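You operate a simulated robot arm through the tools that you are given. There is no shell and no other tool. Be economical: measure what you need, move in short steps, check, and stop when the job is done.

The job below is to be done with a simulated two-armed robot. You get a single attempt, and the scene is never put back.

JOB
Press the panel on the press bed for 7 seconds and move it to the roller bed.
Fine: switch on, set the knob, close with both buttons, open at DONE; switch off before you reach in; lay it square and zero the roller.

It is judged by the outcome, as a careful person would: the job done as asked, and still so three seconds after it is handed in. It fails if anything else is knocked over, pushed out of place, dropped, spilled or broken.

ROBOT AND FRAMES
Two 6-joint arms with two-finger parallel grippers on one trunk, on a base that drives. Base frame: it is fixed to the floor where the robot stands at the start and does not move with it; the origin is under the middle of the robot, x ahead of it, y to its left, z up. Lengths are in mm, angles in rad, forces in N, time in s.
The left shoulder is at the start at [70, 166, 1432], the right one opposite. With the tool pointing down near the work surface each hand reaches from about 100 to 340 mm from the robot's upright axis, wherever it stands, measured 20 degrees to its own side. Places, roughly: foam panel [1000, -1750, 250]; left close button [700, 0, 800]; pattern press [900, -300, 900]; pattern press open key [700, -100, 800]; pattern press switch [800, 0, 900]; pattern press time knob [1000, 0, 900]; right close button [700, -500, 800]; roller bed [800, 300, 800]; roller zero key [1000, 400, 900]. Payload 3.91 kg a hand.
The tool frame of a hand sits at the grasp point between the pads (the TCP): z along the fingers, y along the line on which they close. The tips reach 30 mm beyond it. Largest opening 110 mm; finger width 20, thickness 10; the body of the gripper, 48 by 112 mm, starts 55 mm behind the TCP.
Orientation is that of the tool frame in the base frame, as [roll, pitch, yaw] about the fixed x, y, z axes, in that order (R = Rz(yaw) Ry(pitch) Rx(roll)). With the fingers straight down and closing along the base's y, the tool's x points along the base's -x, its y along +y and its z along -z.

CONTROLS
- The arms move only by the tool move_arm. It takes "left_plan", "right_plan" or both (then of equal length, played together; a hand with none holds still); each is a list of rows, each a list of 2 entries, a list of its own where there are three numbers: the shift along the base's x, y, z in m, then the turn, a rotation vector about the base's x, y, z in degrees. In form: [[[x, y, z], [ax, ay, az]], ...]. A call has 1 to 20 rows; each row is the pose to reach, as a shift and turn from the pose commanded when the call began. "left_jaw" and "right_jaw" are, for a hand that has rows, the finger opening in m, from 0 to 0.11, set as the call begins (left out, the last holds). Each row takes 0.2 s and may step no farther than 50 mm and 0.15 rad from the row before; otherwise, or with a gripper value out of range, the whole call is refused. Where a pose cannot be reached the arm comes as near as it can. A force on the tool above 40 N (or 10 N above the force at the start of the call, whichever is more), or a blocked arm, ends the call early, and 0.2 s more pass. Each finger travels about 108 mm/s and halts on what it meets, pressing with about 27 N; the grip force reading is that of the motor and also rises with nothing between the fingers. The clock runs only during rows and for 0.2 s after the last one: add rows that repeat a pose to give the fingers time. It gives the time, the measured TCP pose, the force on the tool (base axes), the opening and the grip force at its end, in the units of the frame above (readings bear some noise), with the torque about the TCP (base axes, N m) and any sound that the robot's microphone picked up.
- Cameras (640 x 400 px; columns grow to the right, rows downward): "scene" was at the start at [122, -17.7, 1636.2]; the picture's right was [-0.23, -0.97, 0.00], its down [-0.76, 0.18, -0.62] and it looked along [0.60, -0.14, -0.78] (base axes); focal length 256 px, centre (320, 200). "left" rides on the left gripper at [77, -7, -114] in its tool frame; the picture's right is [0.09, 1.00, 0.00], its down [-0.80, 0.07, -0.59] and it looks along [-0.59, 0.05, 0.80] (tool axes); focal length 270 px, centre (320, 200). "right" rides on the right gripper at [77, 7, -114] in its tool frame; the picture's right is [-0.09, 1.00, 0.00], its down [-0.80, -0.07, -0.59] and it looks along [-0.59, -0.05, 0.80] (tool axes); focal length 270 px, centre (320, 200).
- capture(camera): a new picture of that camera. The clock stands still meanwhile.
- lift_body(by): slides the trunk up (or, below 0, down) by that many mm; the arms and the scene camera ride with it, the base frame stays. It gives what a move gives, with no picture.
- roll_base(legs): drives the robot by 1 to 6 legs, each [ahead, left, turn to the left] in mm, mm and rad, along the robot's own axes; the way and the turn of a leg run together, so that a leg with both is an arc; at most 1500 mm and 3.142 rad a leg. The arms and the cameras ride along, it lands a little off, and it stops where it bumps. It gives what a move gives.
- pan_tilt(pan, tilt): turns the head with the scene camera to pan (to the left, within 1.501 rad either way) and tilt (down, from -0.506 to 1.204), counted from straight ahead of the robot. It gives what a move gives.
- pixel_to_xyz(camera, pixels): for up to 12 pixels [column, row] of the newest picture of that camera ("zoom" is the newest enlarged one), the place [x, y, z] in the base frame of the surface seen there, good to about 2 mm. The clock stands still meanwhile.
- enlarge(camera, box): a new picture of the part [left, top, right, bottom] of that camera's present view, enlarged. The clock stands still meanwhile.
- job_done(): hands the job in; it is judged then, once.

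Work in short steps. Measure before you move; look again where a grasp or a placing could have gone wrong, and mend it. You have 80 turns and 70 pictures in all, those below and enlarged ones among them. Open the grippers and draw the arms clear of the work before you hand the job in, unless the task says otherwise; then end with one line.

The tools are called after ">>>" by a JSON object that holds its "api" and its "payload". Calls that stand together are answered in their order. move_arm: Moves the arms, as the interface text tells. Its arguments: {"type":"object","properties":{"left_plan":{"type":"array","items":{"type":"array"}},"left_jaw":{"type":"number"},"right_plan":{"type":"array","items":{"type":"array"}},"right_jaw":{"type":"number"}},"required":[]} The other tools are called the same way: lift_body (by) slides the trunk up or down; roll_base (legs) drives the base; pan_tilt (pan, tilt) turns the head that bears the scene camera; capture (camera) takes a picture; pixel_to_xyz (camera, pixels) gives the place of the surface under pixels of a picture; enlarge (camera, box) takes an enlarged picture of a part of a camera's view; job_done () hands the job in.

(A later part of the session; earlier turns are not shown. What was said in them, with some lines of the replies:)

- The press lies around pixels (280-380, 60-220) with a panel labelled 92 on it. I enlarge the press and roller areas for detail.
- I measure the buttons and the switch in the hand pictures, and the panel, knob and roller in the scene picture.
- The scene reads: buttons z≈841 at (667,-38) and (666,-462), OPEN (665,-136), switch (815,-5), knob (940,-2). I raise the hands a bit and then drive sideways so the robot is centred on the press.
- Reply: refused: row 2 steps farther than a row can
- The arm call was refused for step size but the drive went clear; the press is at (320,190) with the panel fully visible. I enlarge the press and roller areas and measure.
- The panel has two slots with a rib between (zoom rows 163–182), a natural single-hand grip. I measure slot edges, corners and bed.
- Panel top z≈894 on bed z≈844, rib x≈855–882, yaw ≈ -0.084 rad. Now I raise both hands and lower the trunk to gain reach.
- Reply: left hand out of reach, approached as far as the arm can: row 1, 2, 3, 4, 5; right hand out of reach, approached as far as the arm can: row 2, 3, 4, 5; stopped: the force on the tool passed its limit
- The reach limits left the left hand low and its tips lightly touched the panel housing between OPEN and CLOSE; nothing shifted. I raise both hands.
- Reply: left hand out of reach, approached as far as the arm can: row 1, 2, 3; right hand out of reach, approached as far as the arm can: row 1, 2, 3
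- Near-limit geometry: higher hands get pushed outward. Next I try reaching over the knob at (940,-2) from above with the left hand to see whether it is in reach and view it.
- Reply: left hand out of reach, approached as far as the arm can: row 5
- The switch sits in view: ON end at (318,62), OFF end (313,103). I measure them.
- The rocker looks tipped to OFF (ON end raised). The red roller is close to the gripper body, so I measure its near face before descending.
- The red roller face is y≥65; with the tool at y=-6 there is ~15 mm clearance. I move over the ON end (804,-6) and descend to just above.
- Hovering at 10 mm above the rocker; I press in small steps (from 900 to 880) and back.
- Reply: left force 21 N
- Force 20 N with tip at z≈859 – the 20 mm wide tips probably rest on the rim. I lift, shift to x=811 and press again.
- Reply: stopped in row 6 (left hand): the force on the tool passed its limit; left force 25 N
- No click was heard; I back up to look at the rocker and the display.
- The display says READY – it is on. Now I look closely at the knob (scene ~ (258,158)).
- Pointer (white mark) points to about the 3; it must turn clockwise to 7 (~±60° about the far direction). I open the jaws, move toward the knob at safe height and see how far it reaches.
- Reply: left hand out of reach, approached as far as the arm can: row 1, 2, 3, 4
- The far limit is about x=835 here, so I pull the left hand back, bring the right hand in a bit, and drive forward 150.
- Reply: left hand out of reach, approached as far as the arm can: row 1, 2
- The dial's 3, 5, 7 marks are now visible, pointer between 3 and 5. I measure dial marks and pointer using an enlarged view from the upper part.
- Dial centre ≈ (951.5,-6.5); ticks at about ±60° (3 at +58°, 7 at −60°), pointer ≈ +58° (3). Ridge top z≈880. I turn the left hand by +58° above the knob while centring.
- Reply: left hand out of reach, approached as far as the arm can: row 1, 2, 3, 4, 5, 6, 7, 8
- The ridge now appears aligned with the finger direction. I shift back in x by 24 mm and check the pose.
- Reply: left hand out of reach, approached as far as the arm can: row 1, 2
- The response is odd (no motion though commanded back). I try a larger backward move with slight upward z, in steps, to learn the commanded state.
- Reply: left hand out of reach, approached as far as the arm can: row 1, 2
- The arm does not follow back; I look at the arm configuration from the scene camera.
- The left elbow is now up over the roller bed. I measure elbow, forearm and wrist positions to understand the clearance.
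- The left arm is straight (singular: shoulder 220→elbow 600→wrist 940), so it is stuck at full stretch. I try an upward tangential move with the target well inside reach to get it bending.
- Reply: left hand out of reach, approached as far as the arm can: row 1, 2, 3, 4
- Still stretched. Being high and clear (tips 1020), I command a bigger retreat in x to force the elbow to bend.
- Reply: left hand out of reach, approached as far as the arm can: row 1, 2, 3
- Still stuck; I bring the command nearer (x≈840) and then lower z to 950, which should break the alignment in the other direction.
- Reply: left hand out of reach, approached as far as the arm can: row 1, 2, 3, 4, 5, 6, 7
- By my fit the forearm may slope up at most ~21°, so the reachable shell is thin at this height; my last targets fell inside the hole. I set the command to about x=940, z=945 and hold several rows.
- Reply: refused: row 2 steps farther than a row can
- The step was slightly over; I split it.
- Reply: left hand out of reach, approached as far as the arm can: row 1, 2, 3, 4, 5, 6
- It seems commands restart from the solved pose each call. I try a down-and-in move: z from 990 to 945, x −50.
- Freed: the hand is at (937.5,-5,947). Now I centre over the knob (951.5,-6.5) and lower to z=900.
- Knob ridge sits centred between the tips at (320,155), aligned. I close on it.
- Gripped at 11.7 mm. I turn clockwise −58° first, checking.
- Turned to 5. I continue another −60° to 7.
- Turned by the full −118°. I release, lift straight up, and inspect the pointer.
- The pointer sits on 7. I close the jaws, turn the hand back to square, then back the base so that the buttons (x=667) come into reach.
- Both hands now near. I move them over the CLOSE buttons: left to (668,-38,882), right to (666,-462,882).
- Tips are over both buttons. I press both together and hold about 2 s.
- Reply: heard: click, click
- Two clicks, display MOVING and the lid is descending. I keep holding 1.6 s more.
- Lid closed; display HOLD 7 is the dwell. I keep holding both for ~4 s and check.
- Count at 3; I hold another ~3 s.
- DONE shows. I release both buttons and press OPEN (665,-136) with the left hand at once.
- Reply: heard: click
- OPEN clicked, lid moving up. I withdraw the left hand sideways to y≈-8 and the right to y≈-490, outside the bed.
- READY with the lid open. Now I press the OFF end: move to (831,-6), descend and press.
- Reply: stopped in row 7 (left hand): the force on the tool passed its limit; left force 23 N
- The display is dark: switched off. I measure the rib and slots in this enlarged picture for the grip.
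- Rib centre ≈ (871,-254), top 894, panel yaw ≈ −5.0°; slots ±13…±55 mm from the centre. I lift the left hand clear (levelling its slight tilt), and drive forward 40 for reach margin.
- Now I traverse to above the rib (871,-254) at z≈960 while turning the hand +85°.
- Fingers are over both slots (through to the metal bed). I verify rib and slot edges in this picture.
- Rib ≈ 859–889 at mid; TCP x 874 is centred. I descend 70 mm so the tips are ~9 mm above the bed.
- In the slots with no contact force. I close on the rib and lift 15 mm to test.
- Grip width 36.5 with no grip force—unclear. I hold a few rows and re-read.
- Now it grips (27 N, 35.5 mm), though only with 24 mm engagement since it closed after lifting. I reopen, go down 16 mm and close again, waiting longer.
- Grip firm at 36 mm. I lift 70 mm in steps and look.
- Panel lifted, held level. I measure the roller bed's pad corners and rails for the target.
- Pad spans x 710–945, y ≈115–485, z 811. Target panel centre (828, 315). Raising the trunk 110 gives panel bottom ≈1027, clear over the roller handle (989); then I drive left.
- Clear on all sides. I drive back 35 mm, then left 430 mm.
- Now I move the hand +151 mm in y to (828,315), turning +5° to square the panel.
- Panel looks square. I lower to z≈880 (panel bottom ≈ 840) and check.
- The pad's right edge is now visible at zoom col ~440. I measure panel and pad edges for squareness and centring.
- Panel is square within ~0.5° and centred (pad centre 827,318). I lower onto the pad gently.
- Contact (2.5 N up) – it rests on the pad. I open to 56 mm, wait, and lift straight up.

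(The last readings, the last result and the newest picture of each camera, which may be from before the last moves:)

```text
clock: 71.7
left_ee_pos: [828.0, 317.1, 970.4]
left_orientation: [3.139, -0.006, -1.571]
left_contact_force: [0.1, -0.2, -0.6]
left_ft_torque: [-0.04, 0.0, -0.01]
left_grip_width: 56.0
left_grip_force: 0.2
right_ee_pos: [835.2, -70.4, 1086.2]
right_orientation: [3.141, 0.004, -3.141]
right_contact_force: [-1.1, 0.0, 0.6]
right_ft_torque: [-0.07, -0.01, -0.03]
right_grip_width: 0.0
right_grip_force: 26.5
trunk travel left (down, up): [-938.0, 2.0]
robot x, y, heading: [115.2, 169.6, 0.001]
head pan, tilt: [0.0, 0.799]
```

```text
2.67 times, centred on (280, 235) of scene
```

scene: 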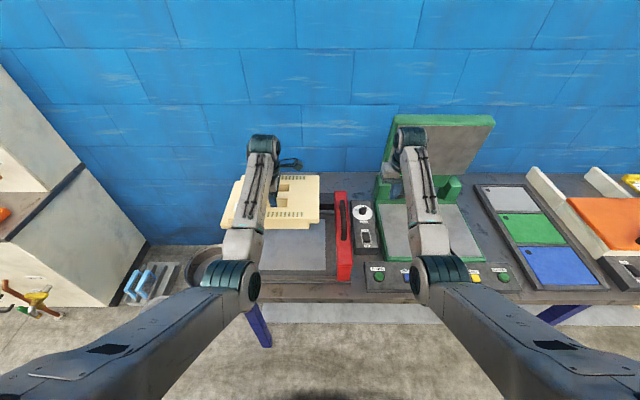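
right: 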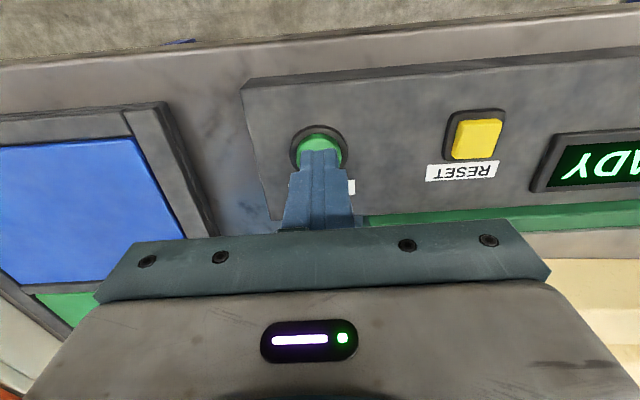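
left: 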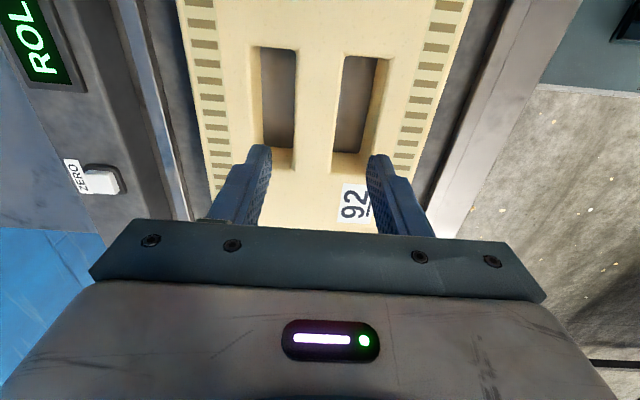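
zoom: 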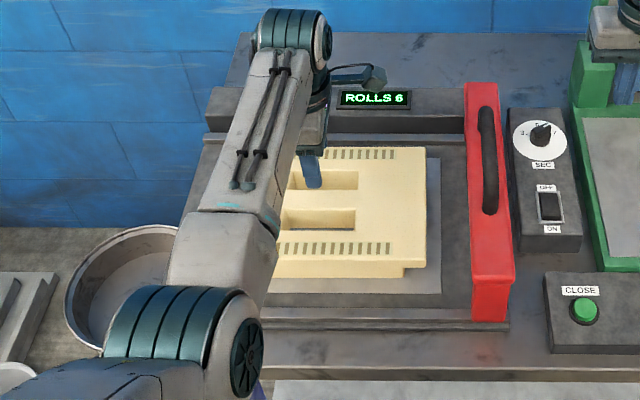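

The panel lies square on the pad, released. Next the ZERO key near (1030,398,855): I raise/rotate the left hand back and pull the right hand in before driving forward.

>>> {"api": "move_arm", "payload": {"left_plan": [[[0, 0, 0.01], [0, 0, -8.5]], [[0, 0, 0.02], [0, 0, -17]], [[0, 0, 0.03], [0, 0, -25.5]], [[0, 0, 0.04], [0, 0, -34]], [[0, 0, 0.04], [0, 0, -42.5]], [[0, 0.01, 0.04], [0, 0, -51]], [[0, 0.02, 0.04], [0, 0, -59.5]], [[0, 0.03, 0.04], [0, 0, -68]], [[0, 0.04, 0.04], [0, 0, -76.5]], [[0, 0.05, 0.04], [0, 0, -85]], [[0, 0.05, 0.04], [0, 0, -90]]], "right_plan": [[[0, 0, -0.02], [0, 0, 0]], [[0, 0, -0.04], [0, 0, 0]], [[-0.01, 0, -0.06], [0, 0, 0]], [[-0.03, 0, -0.08], [0, 0, 0]], [[-0.05, 0, -0.085], [0, 0, 0]], [[-0.08, 0, -0.085], [0, 0, 0]], [[-0.11, 0, -0.085], [0, 0, 0]], [[-0.14, 0, -0.085], [0, 0, 0]], [[-0.17, 0, -0.085], [0, 0, 0]], [[-0.18, 0, -0.085], [0, 0, 0]], [[-0.18, 0, -0.085], [0, 0, 0]]], "left_jaw": 0.0}}

>>> {"api": "pixel_to_xyz", "payload": {"camera": "left", "pixels": [[103, 178], [118, 180], [95, 170], [70, 178], [110, 190]]}}

```text
clock: 74.1
left_ee_pos: [829.8, 367.3, 1010.3]
left_orientation: [3.14, -0.004, 3.14]
left_contact_force: [-0.3, -0.1, -0.1]
left_ft_torque: [0.0, 0.01, -0.01]
left_grip_width: 0.0
left_grip_force: 26.9
right_ee_pos: [655.1, -69.2, 1000.8]
right_orientation: [-3.141, 0.002, -3.141]
right_contact_force: [-0.1, -0.3, -0.7]
right_ft_torque: [0.04, -0.01, 0.01]
right_grip_width: 0.2
right_grip_force: 26.9
trunk travel left (down, up): [-938.0, 2.0]
robot x, y, heading: [114.2, 170.0, 0.001]
head pan, tilt: [0.0, 0.799]
```

```text
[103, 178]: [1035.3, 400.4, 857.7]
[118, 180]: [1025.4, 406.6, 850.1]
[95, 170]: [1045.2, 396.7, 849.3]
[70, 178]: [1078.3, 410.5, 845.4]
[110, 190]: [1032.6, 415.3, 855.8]
```

ZERO key centre ≈ (1035,400), top ≈ 857. I lower the trunk 60 and drive forward 155.

>>> {"api": "lift_body", "payload": {"by": -60}}

>>> {"api": "roll_base", "payload": {"legs": [[155, 0, 0]]}}

>>> {"api": "capture", "payload": {"camera": "left"}}

>>> {"api": "capture", "payload": {"camera": "scene"}}

```text
clock: 75.1
left_ee_pos: [829.7, 367.9, 950.0]
left_orientation: [3.138, -0.006, 3.141]
left_contact_force: [0.5, -0.6, 0.4]
left_ft_torque: [-0.03, -0.02, -0.02]
left_grip_width: 0.0
left_grip_force: 26.4
right_ee_pos: [654.8, -68.0, 939.8]
right_orientation: [3.142, 0.004, -3.141]
right_contact_force: [0.0, 0.3, -0.8]
right_ft_torque: [0.0, 0.01, -0.02]
right_grip_width: 0.0
right_grip_force: 27.4
trunk travel left (down, up): [-878.0, 62.0]
robot x, y, heading: [113.3, 169.1, 0.002]
head pan, tilt: [0.0, 0.799]
```

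```text
clock: 76.5
left_ee_pos: [982.0, 367.5, 950.1]
left_orientation: [3.139, -0.003, -3.139]
left_contact_force: [-0.6, 0.1, 1.0]
left_ft_torque: [-0.01, -0.01, 0.01]
left_grip_width: 0.0
left_grip_force: 26.8
right_ee_pos: [807.9, -68.1, 941.0]
right_orientation: [3.141, 0.006, -3.14]
right_contact_force: [0.1, 0.0, 0.5]
right_ft_torque: [0.01, 0.02, 0.0]
right_grip_width: 0.2
right_grip_force: 26.7
trunk travel left (down, up): [-878.0, 62.0]
robot x, y, heading: [265.3, 170.3, -0.0]
head pan, tilt: [0.0, 0.799]
```

```text
20 pictures are left
```

left: 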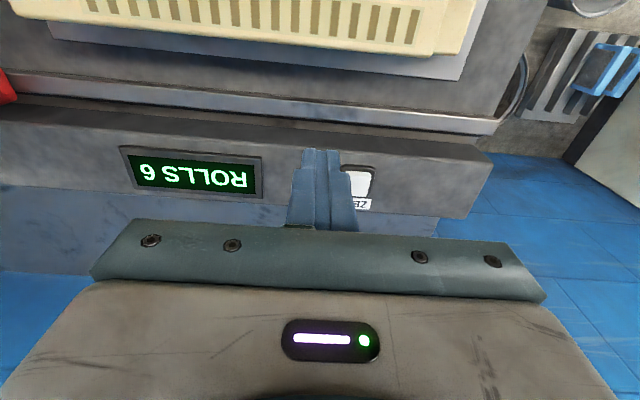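

```text
19 pictures are left
```

scene: 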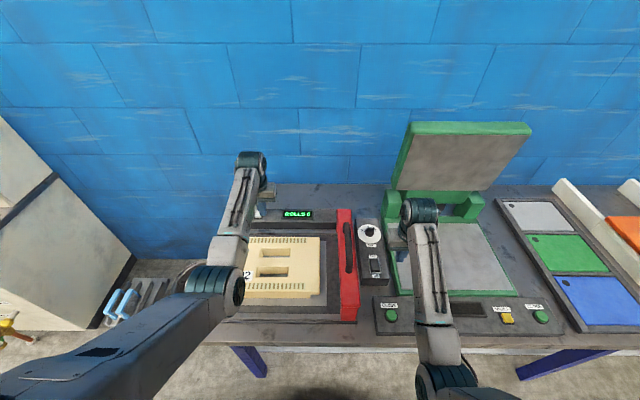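

The key is visible at left picture (358,182). I measure it precisely.

>>> {"api": "pixel_to_xyz", "payload": {"camera": "left", "pixels": [[358, 172], [360, 185], [355, 190], [368, 180], [362, 204]]}}

```text
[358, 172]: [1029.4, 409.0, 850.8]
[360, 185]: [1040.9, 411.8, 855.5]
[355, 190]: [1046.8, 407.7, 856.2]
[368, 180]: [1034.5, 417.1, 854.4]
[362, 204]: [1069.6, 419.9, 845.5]
```

Key centre ≈ (1038,404), top 856. I move over it and press slowly down to about 6 mm below the top.

>>> {"api": "move_arm", "payload": {"left_plan": [[[0.025, 0.018, -0.015], [0, 0, 0]], [[0.05, 0.033, -0.035], [0, 0, 0]], [[0.056, 0.036, -0.055], [0, 0, 0]], [[0.056, 0.036, -0.06], [0, 0, 0]], [[0.056, 0.036, -0.064], [0, 0, 0]], [[0.056, 0.036, -0.068], [0, 0, 0]], [[0.056, 0.036, -0.07], [0, 0, 0]]]}}

>>> {"api": "capture", "payload": {"camera": "left"}}

```text
clock: 78.1
left_ee_pos: [1039.4, 403.5, 879.9]
left_orientation: [3.139, -0.003, -3.139]
left_contact_force: [0.3, 0.2, 4.3]
left_ft_torque: [0.0, -0.03, 0.02]
left_grip_width: 0.1
left_grip_force: 26.7
right_ee_pos: [808.8, -68.4, 939.9]
right_orientation: [-3.141, 0.004, -3.14]
right_contact_force: [-0.8, 0.3, -0.7]
right_ft_torque: [-0.01, 0.0, 0.0]
right_grip_width: 0.2
right_grip_force: 27.1
trunk travel left (down, up): [-878.0, 62.0]
robot x, y, heading: [264.9, 169.3, -0.001]
head pan, tilt: [0.0, 0.799]
heard: click
```

```text
18 pictures are left
```

left: 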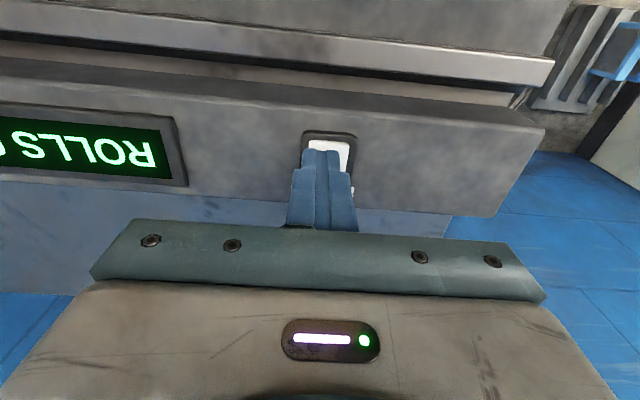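

A click was heard. I lift off, back the hand up, and check the counter.

>>> {"api": "move_arm", "payload": {"left_plan": [[[0, 0, 0.02], [0, 0, 0]], [[-0.01, -0.01, 0.05], [0, 0, 0]], [[-0.03, -0.02, 0.08], [0, 0, 0]], [[-0.03, -0.02, 0.08], [0, 0, 0]]]}}

>>> {"api": "roll_base", "payload": {"legs": [[-400, 0, 0]]}}

>>> {"api": "capture", "payload": {"camera": "scene"}}

```text
clock: 79.1
left_ee_pos: [1009.1, 387.0, 961.3]
left_orientation: [3.14, -0.008, -3.139]
left_contact_force: [-0.6, 0.2, 0.0]
left_ft_torque: [-0.05, 0.01, 0.01]
left_grip_width: 0.0
left_grip_force: 27.1
right_ee_pos: [811.5, -68.5, 939.5]
right_orientation: [-3.14, 0.001, -3.139]
right_contact_force: [-0.5, 0.3, -0.6]
right_ft_torque: [0.03, 0.02, 0.02]
right_grip_width: 0.0
right_grip_force: 26.8
trunk travel left (down, up): [-878.0, 62.0]
robot x, y, heading: [266.4, 173.9, 0.004]
head pan, tilt: [0.0, 0.799]
```

```text
clock: 81.6
left_ee_pos: [609.5, 386.5, 960.7]
left_orientation: [3.139, -0.007, -3.139]
left_contact_force: [-0.2, 0.1, -0.1]
left_ft_torque: [0.04, 0.01, -0.01]
left_grip_width: 0.0
left_grip_force: 26.8
right_ee_pos: [411.4, -69.3, 939.6]
right_orientation: [-3.141, 0.001, -3.141]
right_contact_force: [0.4, -0.4, 0.1]
right_ft_torque: [-0.01, 0.0, 0.01]
right_grip_width: 0.0
right_grip_force: 26.5
trunk travel left (down, up): [-878.0, 62.0]
robot x, y, heading: [-132.8, 167.3, 0.002]
head pan, tilt: [0.0, 0.799]
```

```text
17 pictures are left
```

scene: 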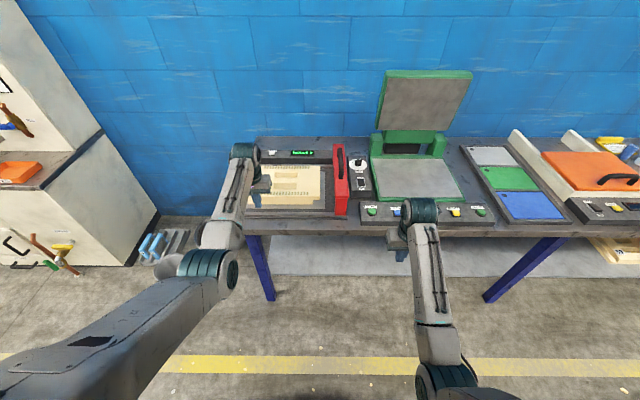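

I enlarge the roller display, the panel and the press switch for a final check, and open the grippers.

>>> {"api": "move_arm", "payload": {"left_plan": [[[0, 0, 0], [0, 0, 0]], [[0, 0, 0], [0, 0, 0]], [[0, 0, 0], [0, 0, 0]]], "left_jaw": 0.1, "right_plan": [[[0, 0, 0], [0, 0, 0]], [[0, 0, 0], [0, 0, 0]], [[0, 0, 0], [0, 0, 0]]], "right_jaw": 0.1}}

>>> {"api": "enlarge", "payload": {"camera": "scene", "box": [230, 130, 390, 235]}}

>>> {"api": "enlarge", "payload": {"camera": "scene", "box": [260, 140, 340, 170]}}

```text
clock: 82.4
left_ee_pos: [609.0, 385.2, 962.3]
left_orientation: [3.141, -0.006, -3.14]
left_contact_force: [0.1, 0.6, -0.3]
left_ft_torque: [0.02, -0.01, -0.01]
left_grip_width: 99.8
left_grip_force: 0.1
right_ee_pos: [408.8, -69.2, 940.3]
right_orientation: [-3.142, 0.004, -3.139]
right_contact_force: [-0.3, -0.4, 0.1]
right_ft_torque: [-0.01, -0.01, 0.02]
right_grip_width: 100.0
right_grip_force: 0.0
trunk travel left (down, up): [-878.0, 62.0]
robot x, y, heading: [-136.4, 167.5, 0.005]
head pan, tilt: [0.0, 0.799]
```

```text
3.81 times, centred on (310, 182) of scene
```

zoom: 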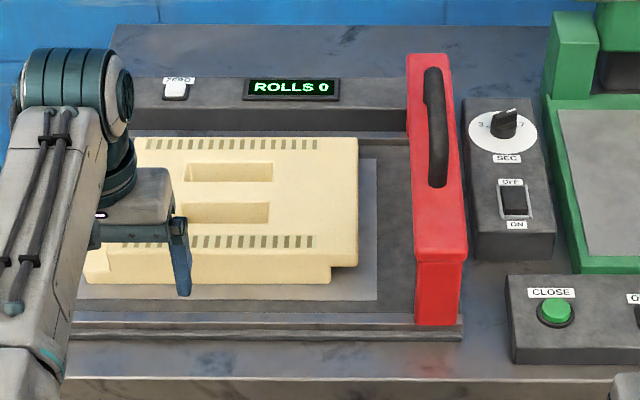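

```text
8.00 times, centred on (300, 155) of scene
```

zoom: 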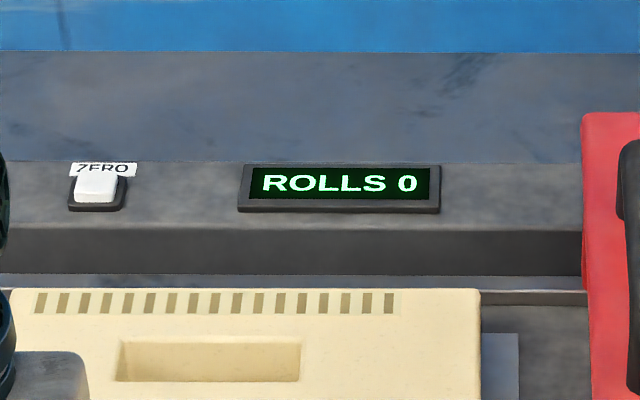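

ROLLS 0, panel square, press off. I back away a bit further so the left hand is clear of the bench, then hand in.

>>> {"api": "roll_base", "payload": {"legs": [[-150, 0, 0]]}}

>>> {"api": "job_done", "payload": {}}

```text
clock: 83.8
left_ee_pos: [458.8, 387.1, 960.1]
left_orientation: [3.139, -0.007, -3.139]
left_contact_force: [0.4, 0.2, -0.4]
left_ft_torque: [-0.01, 0.01, 0.03]
left_grip_width: 100.0
left_grip_force: 0.0
right_ee_pos: [259.3, -67.9, 939.1]
right_orientation: [3.14, 0.001, -3.138]
right_contact_force: [0.0, 1.1, 0.5]
right_ft_torque: [0.02, -0.01, 0.0]
right_grip_width: 100.1
right_grip_force: 0.0
trunk travel left (down, up): [-878.0, 62.0]
robot x, y, heading: [-288.4, 167.1, 0.003]
head pan, tilt: [0.0, 0.799]
```

```text
The job is handed in.
```

Panel 92 was pressed for the 7 s setting and the press opened about a second after DONE. With the press switched off, the panel was laid square on the roller bed (within about half a degree), and the roller counter reads ROLLS 0.
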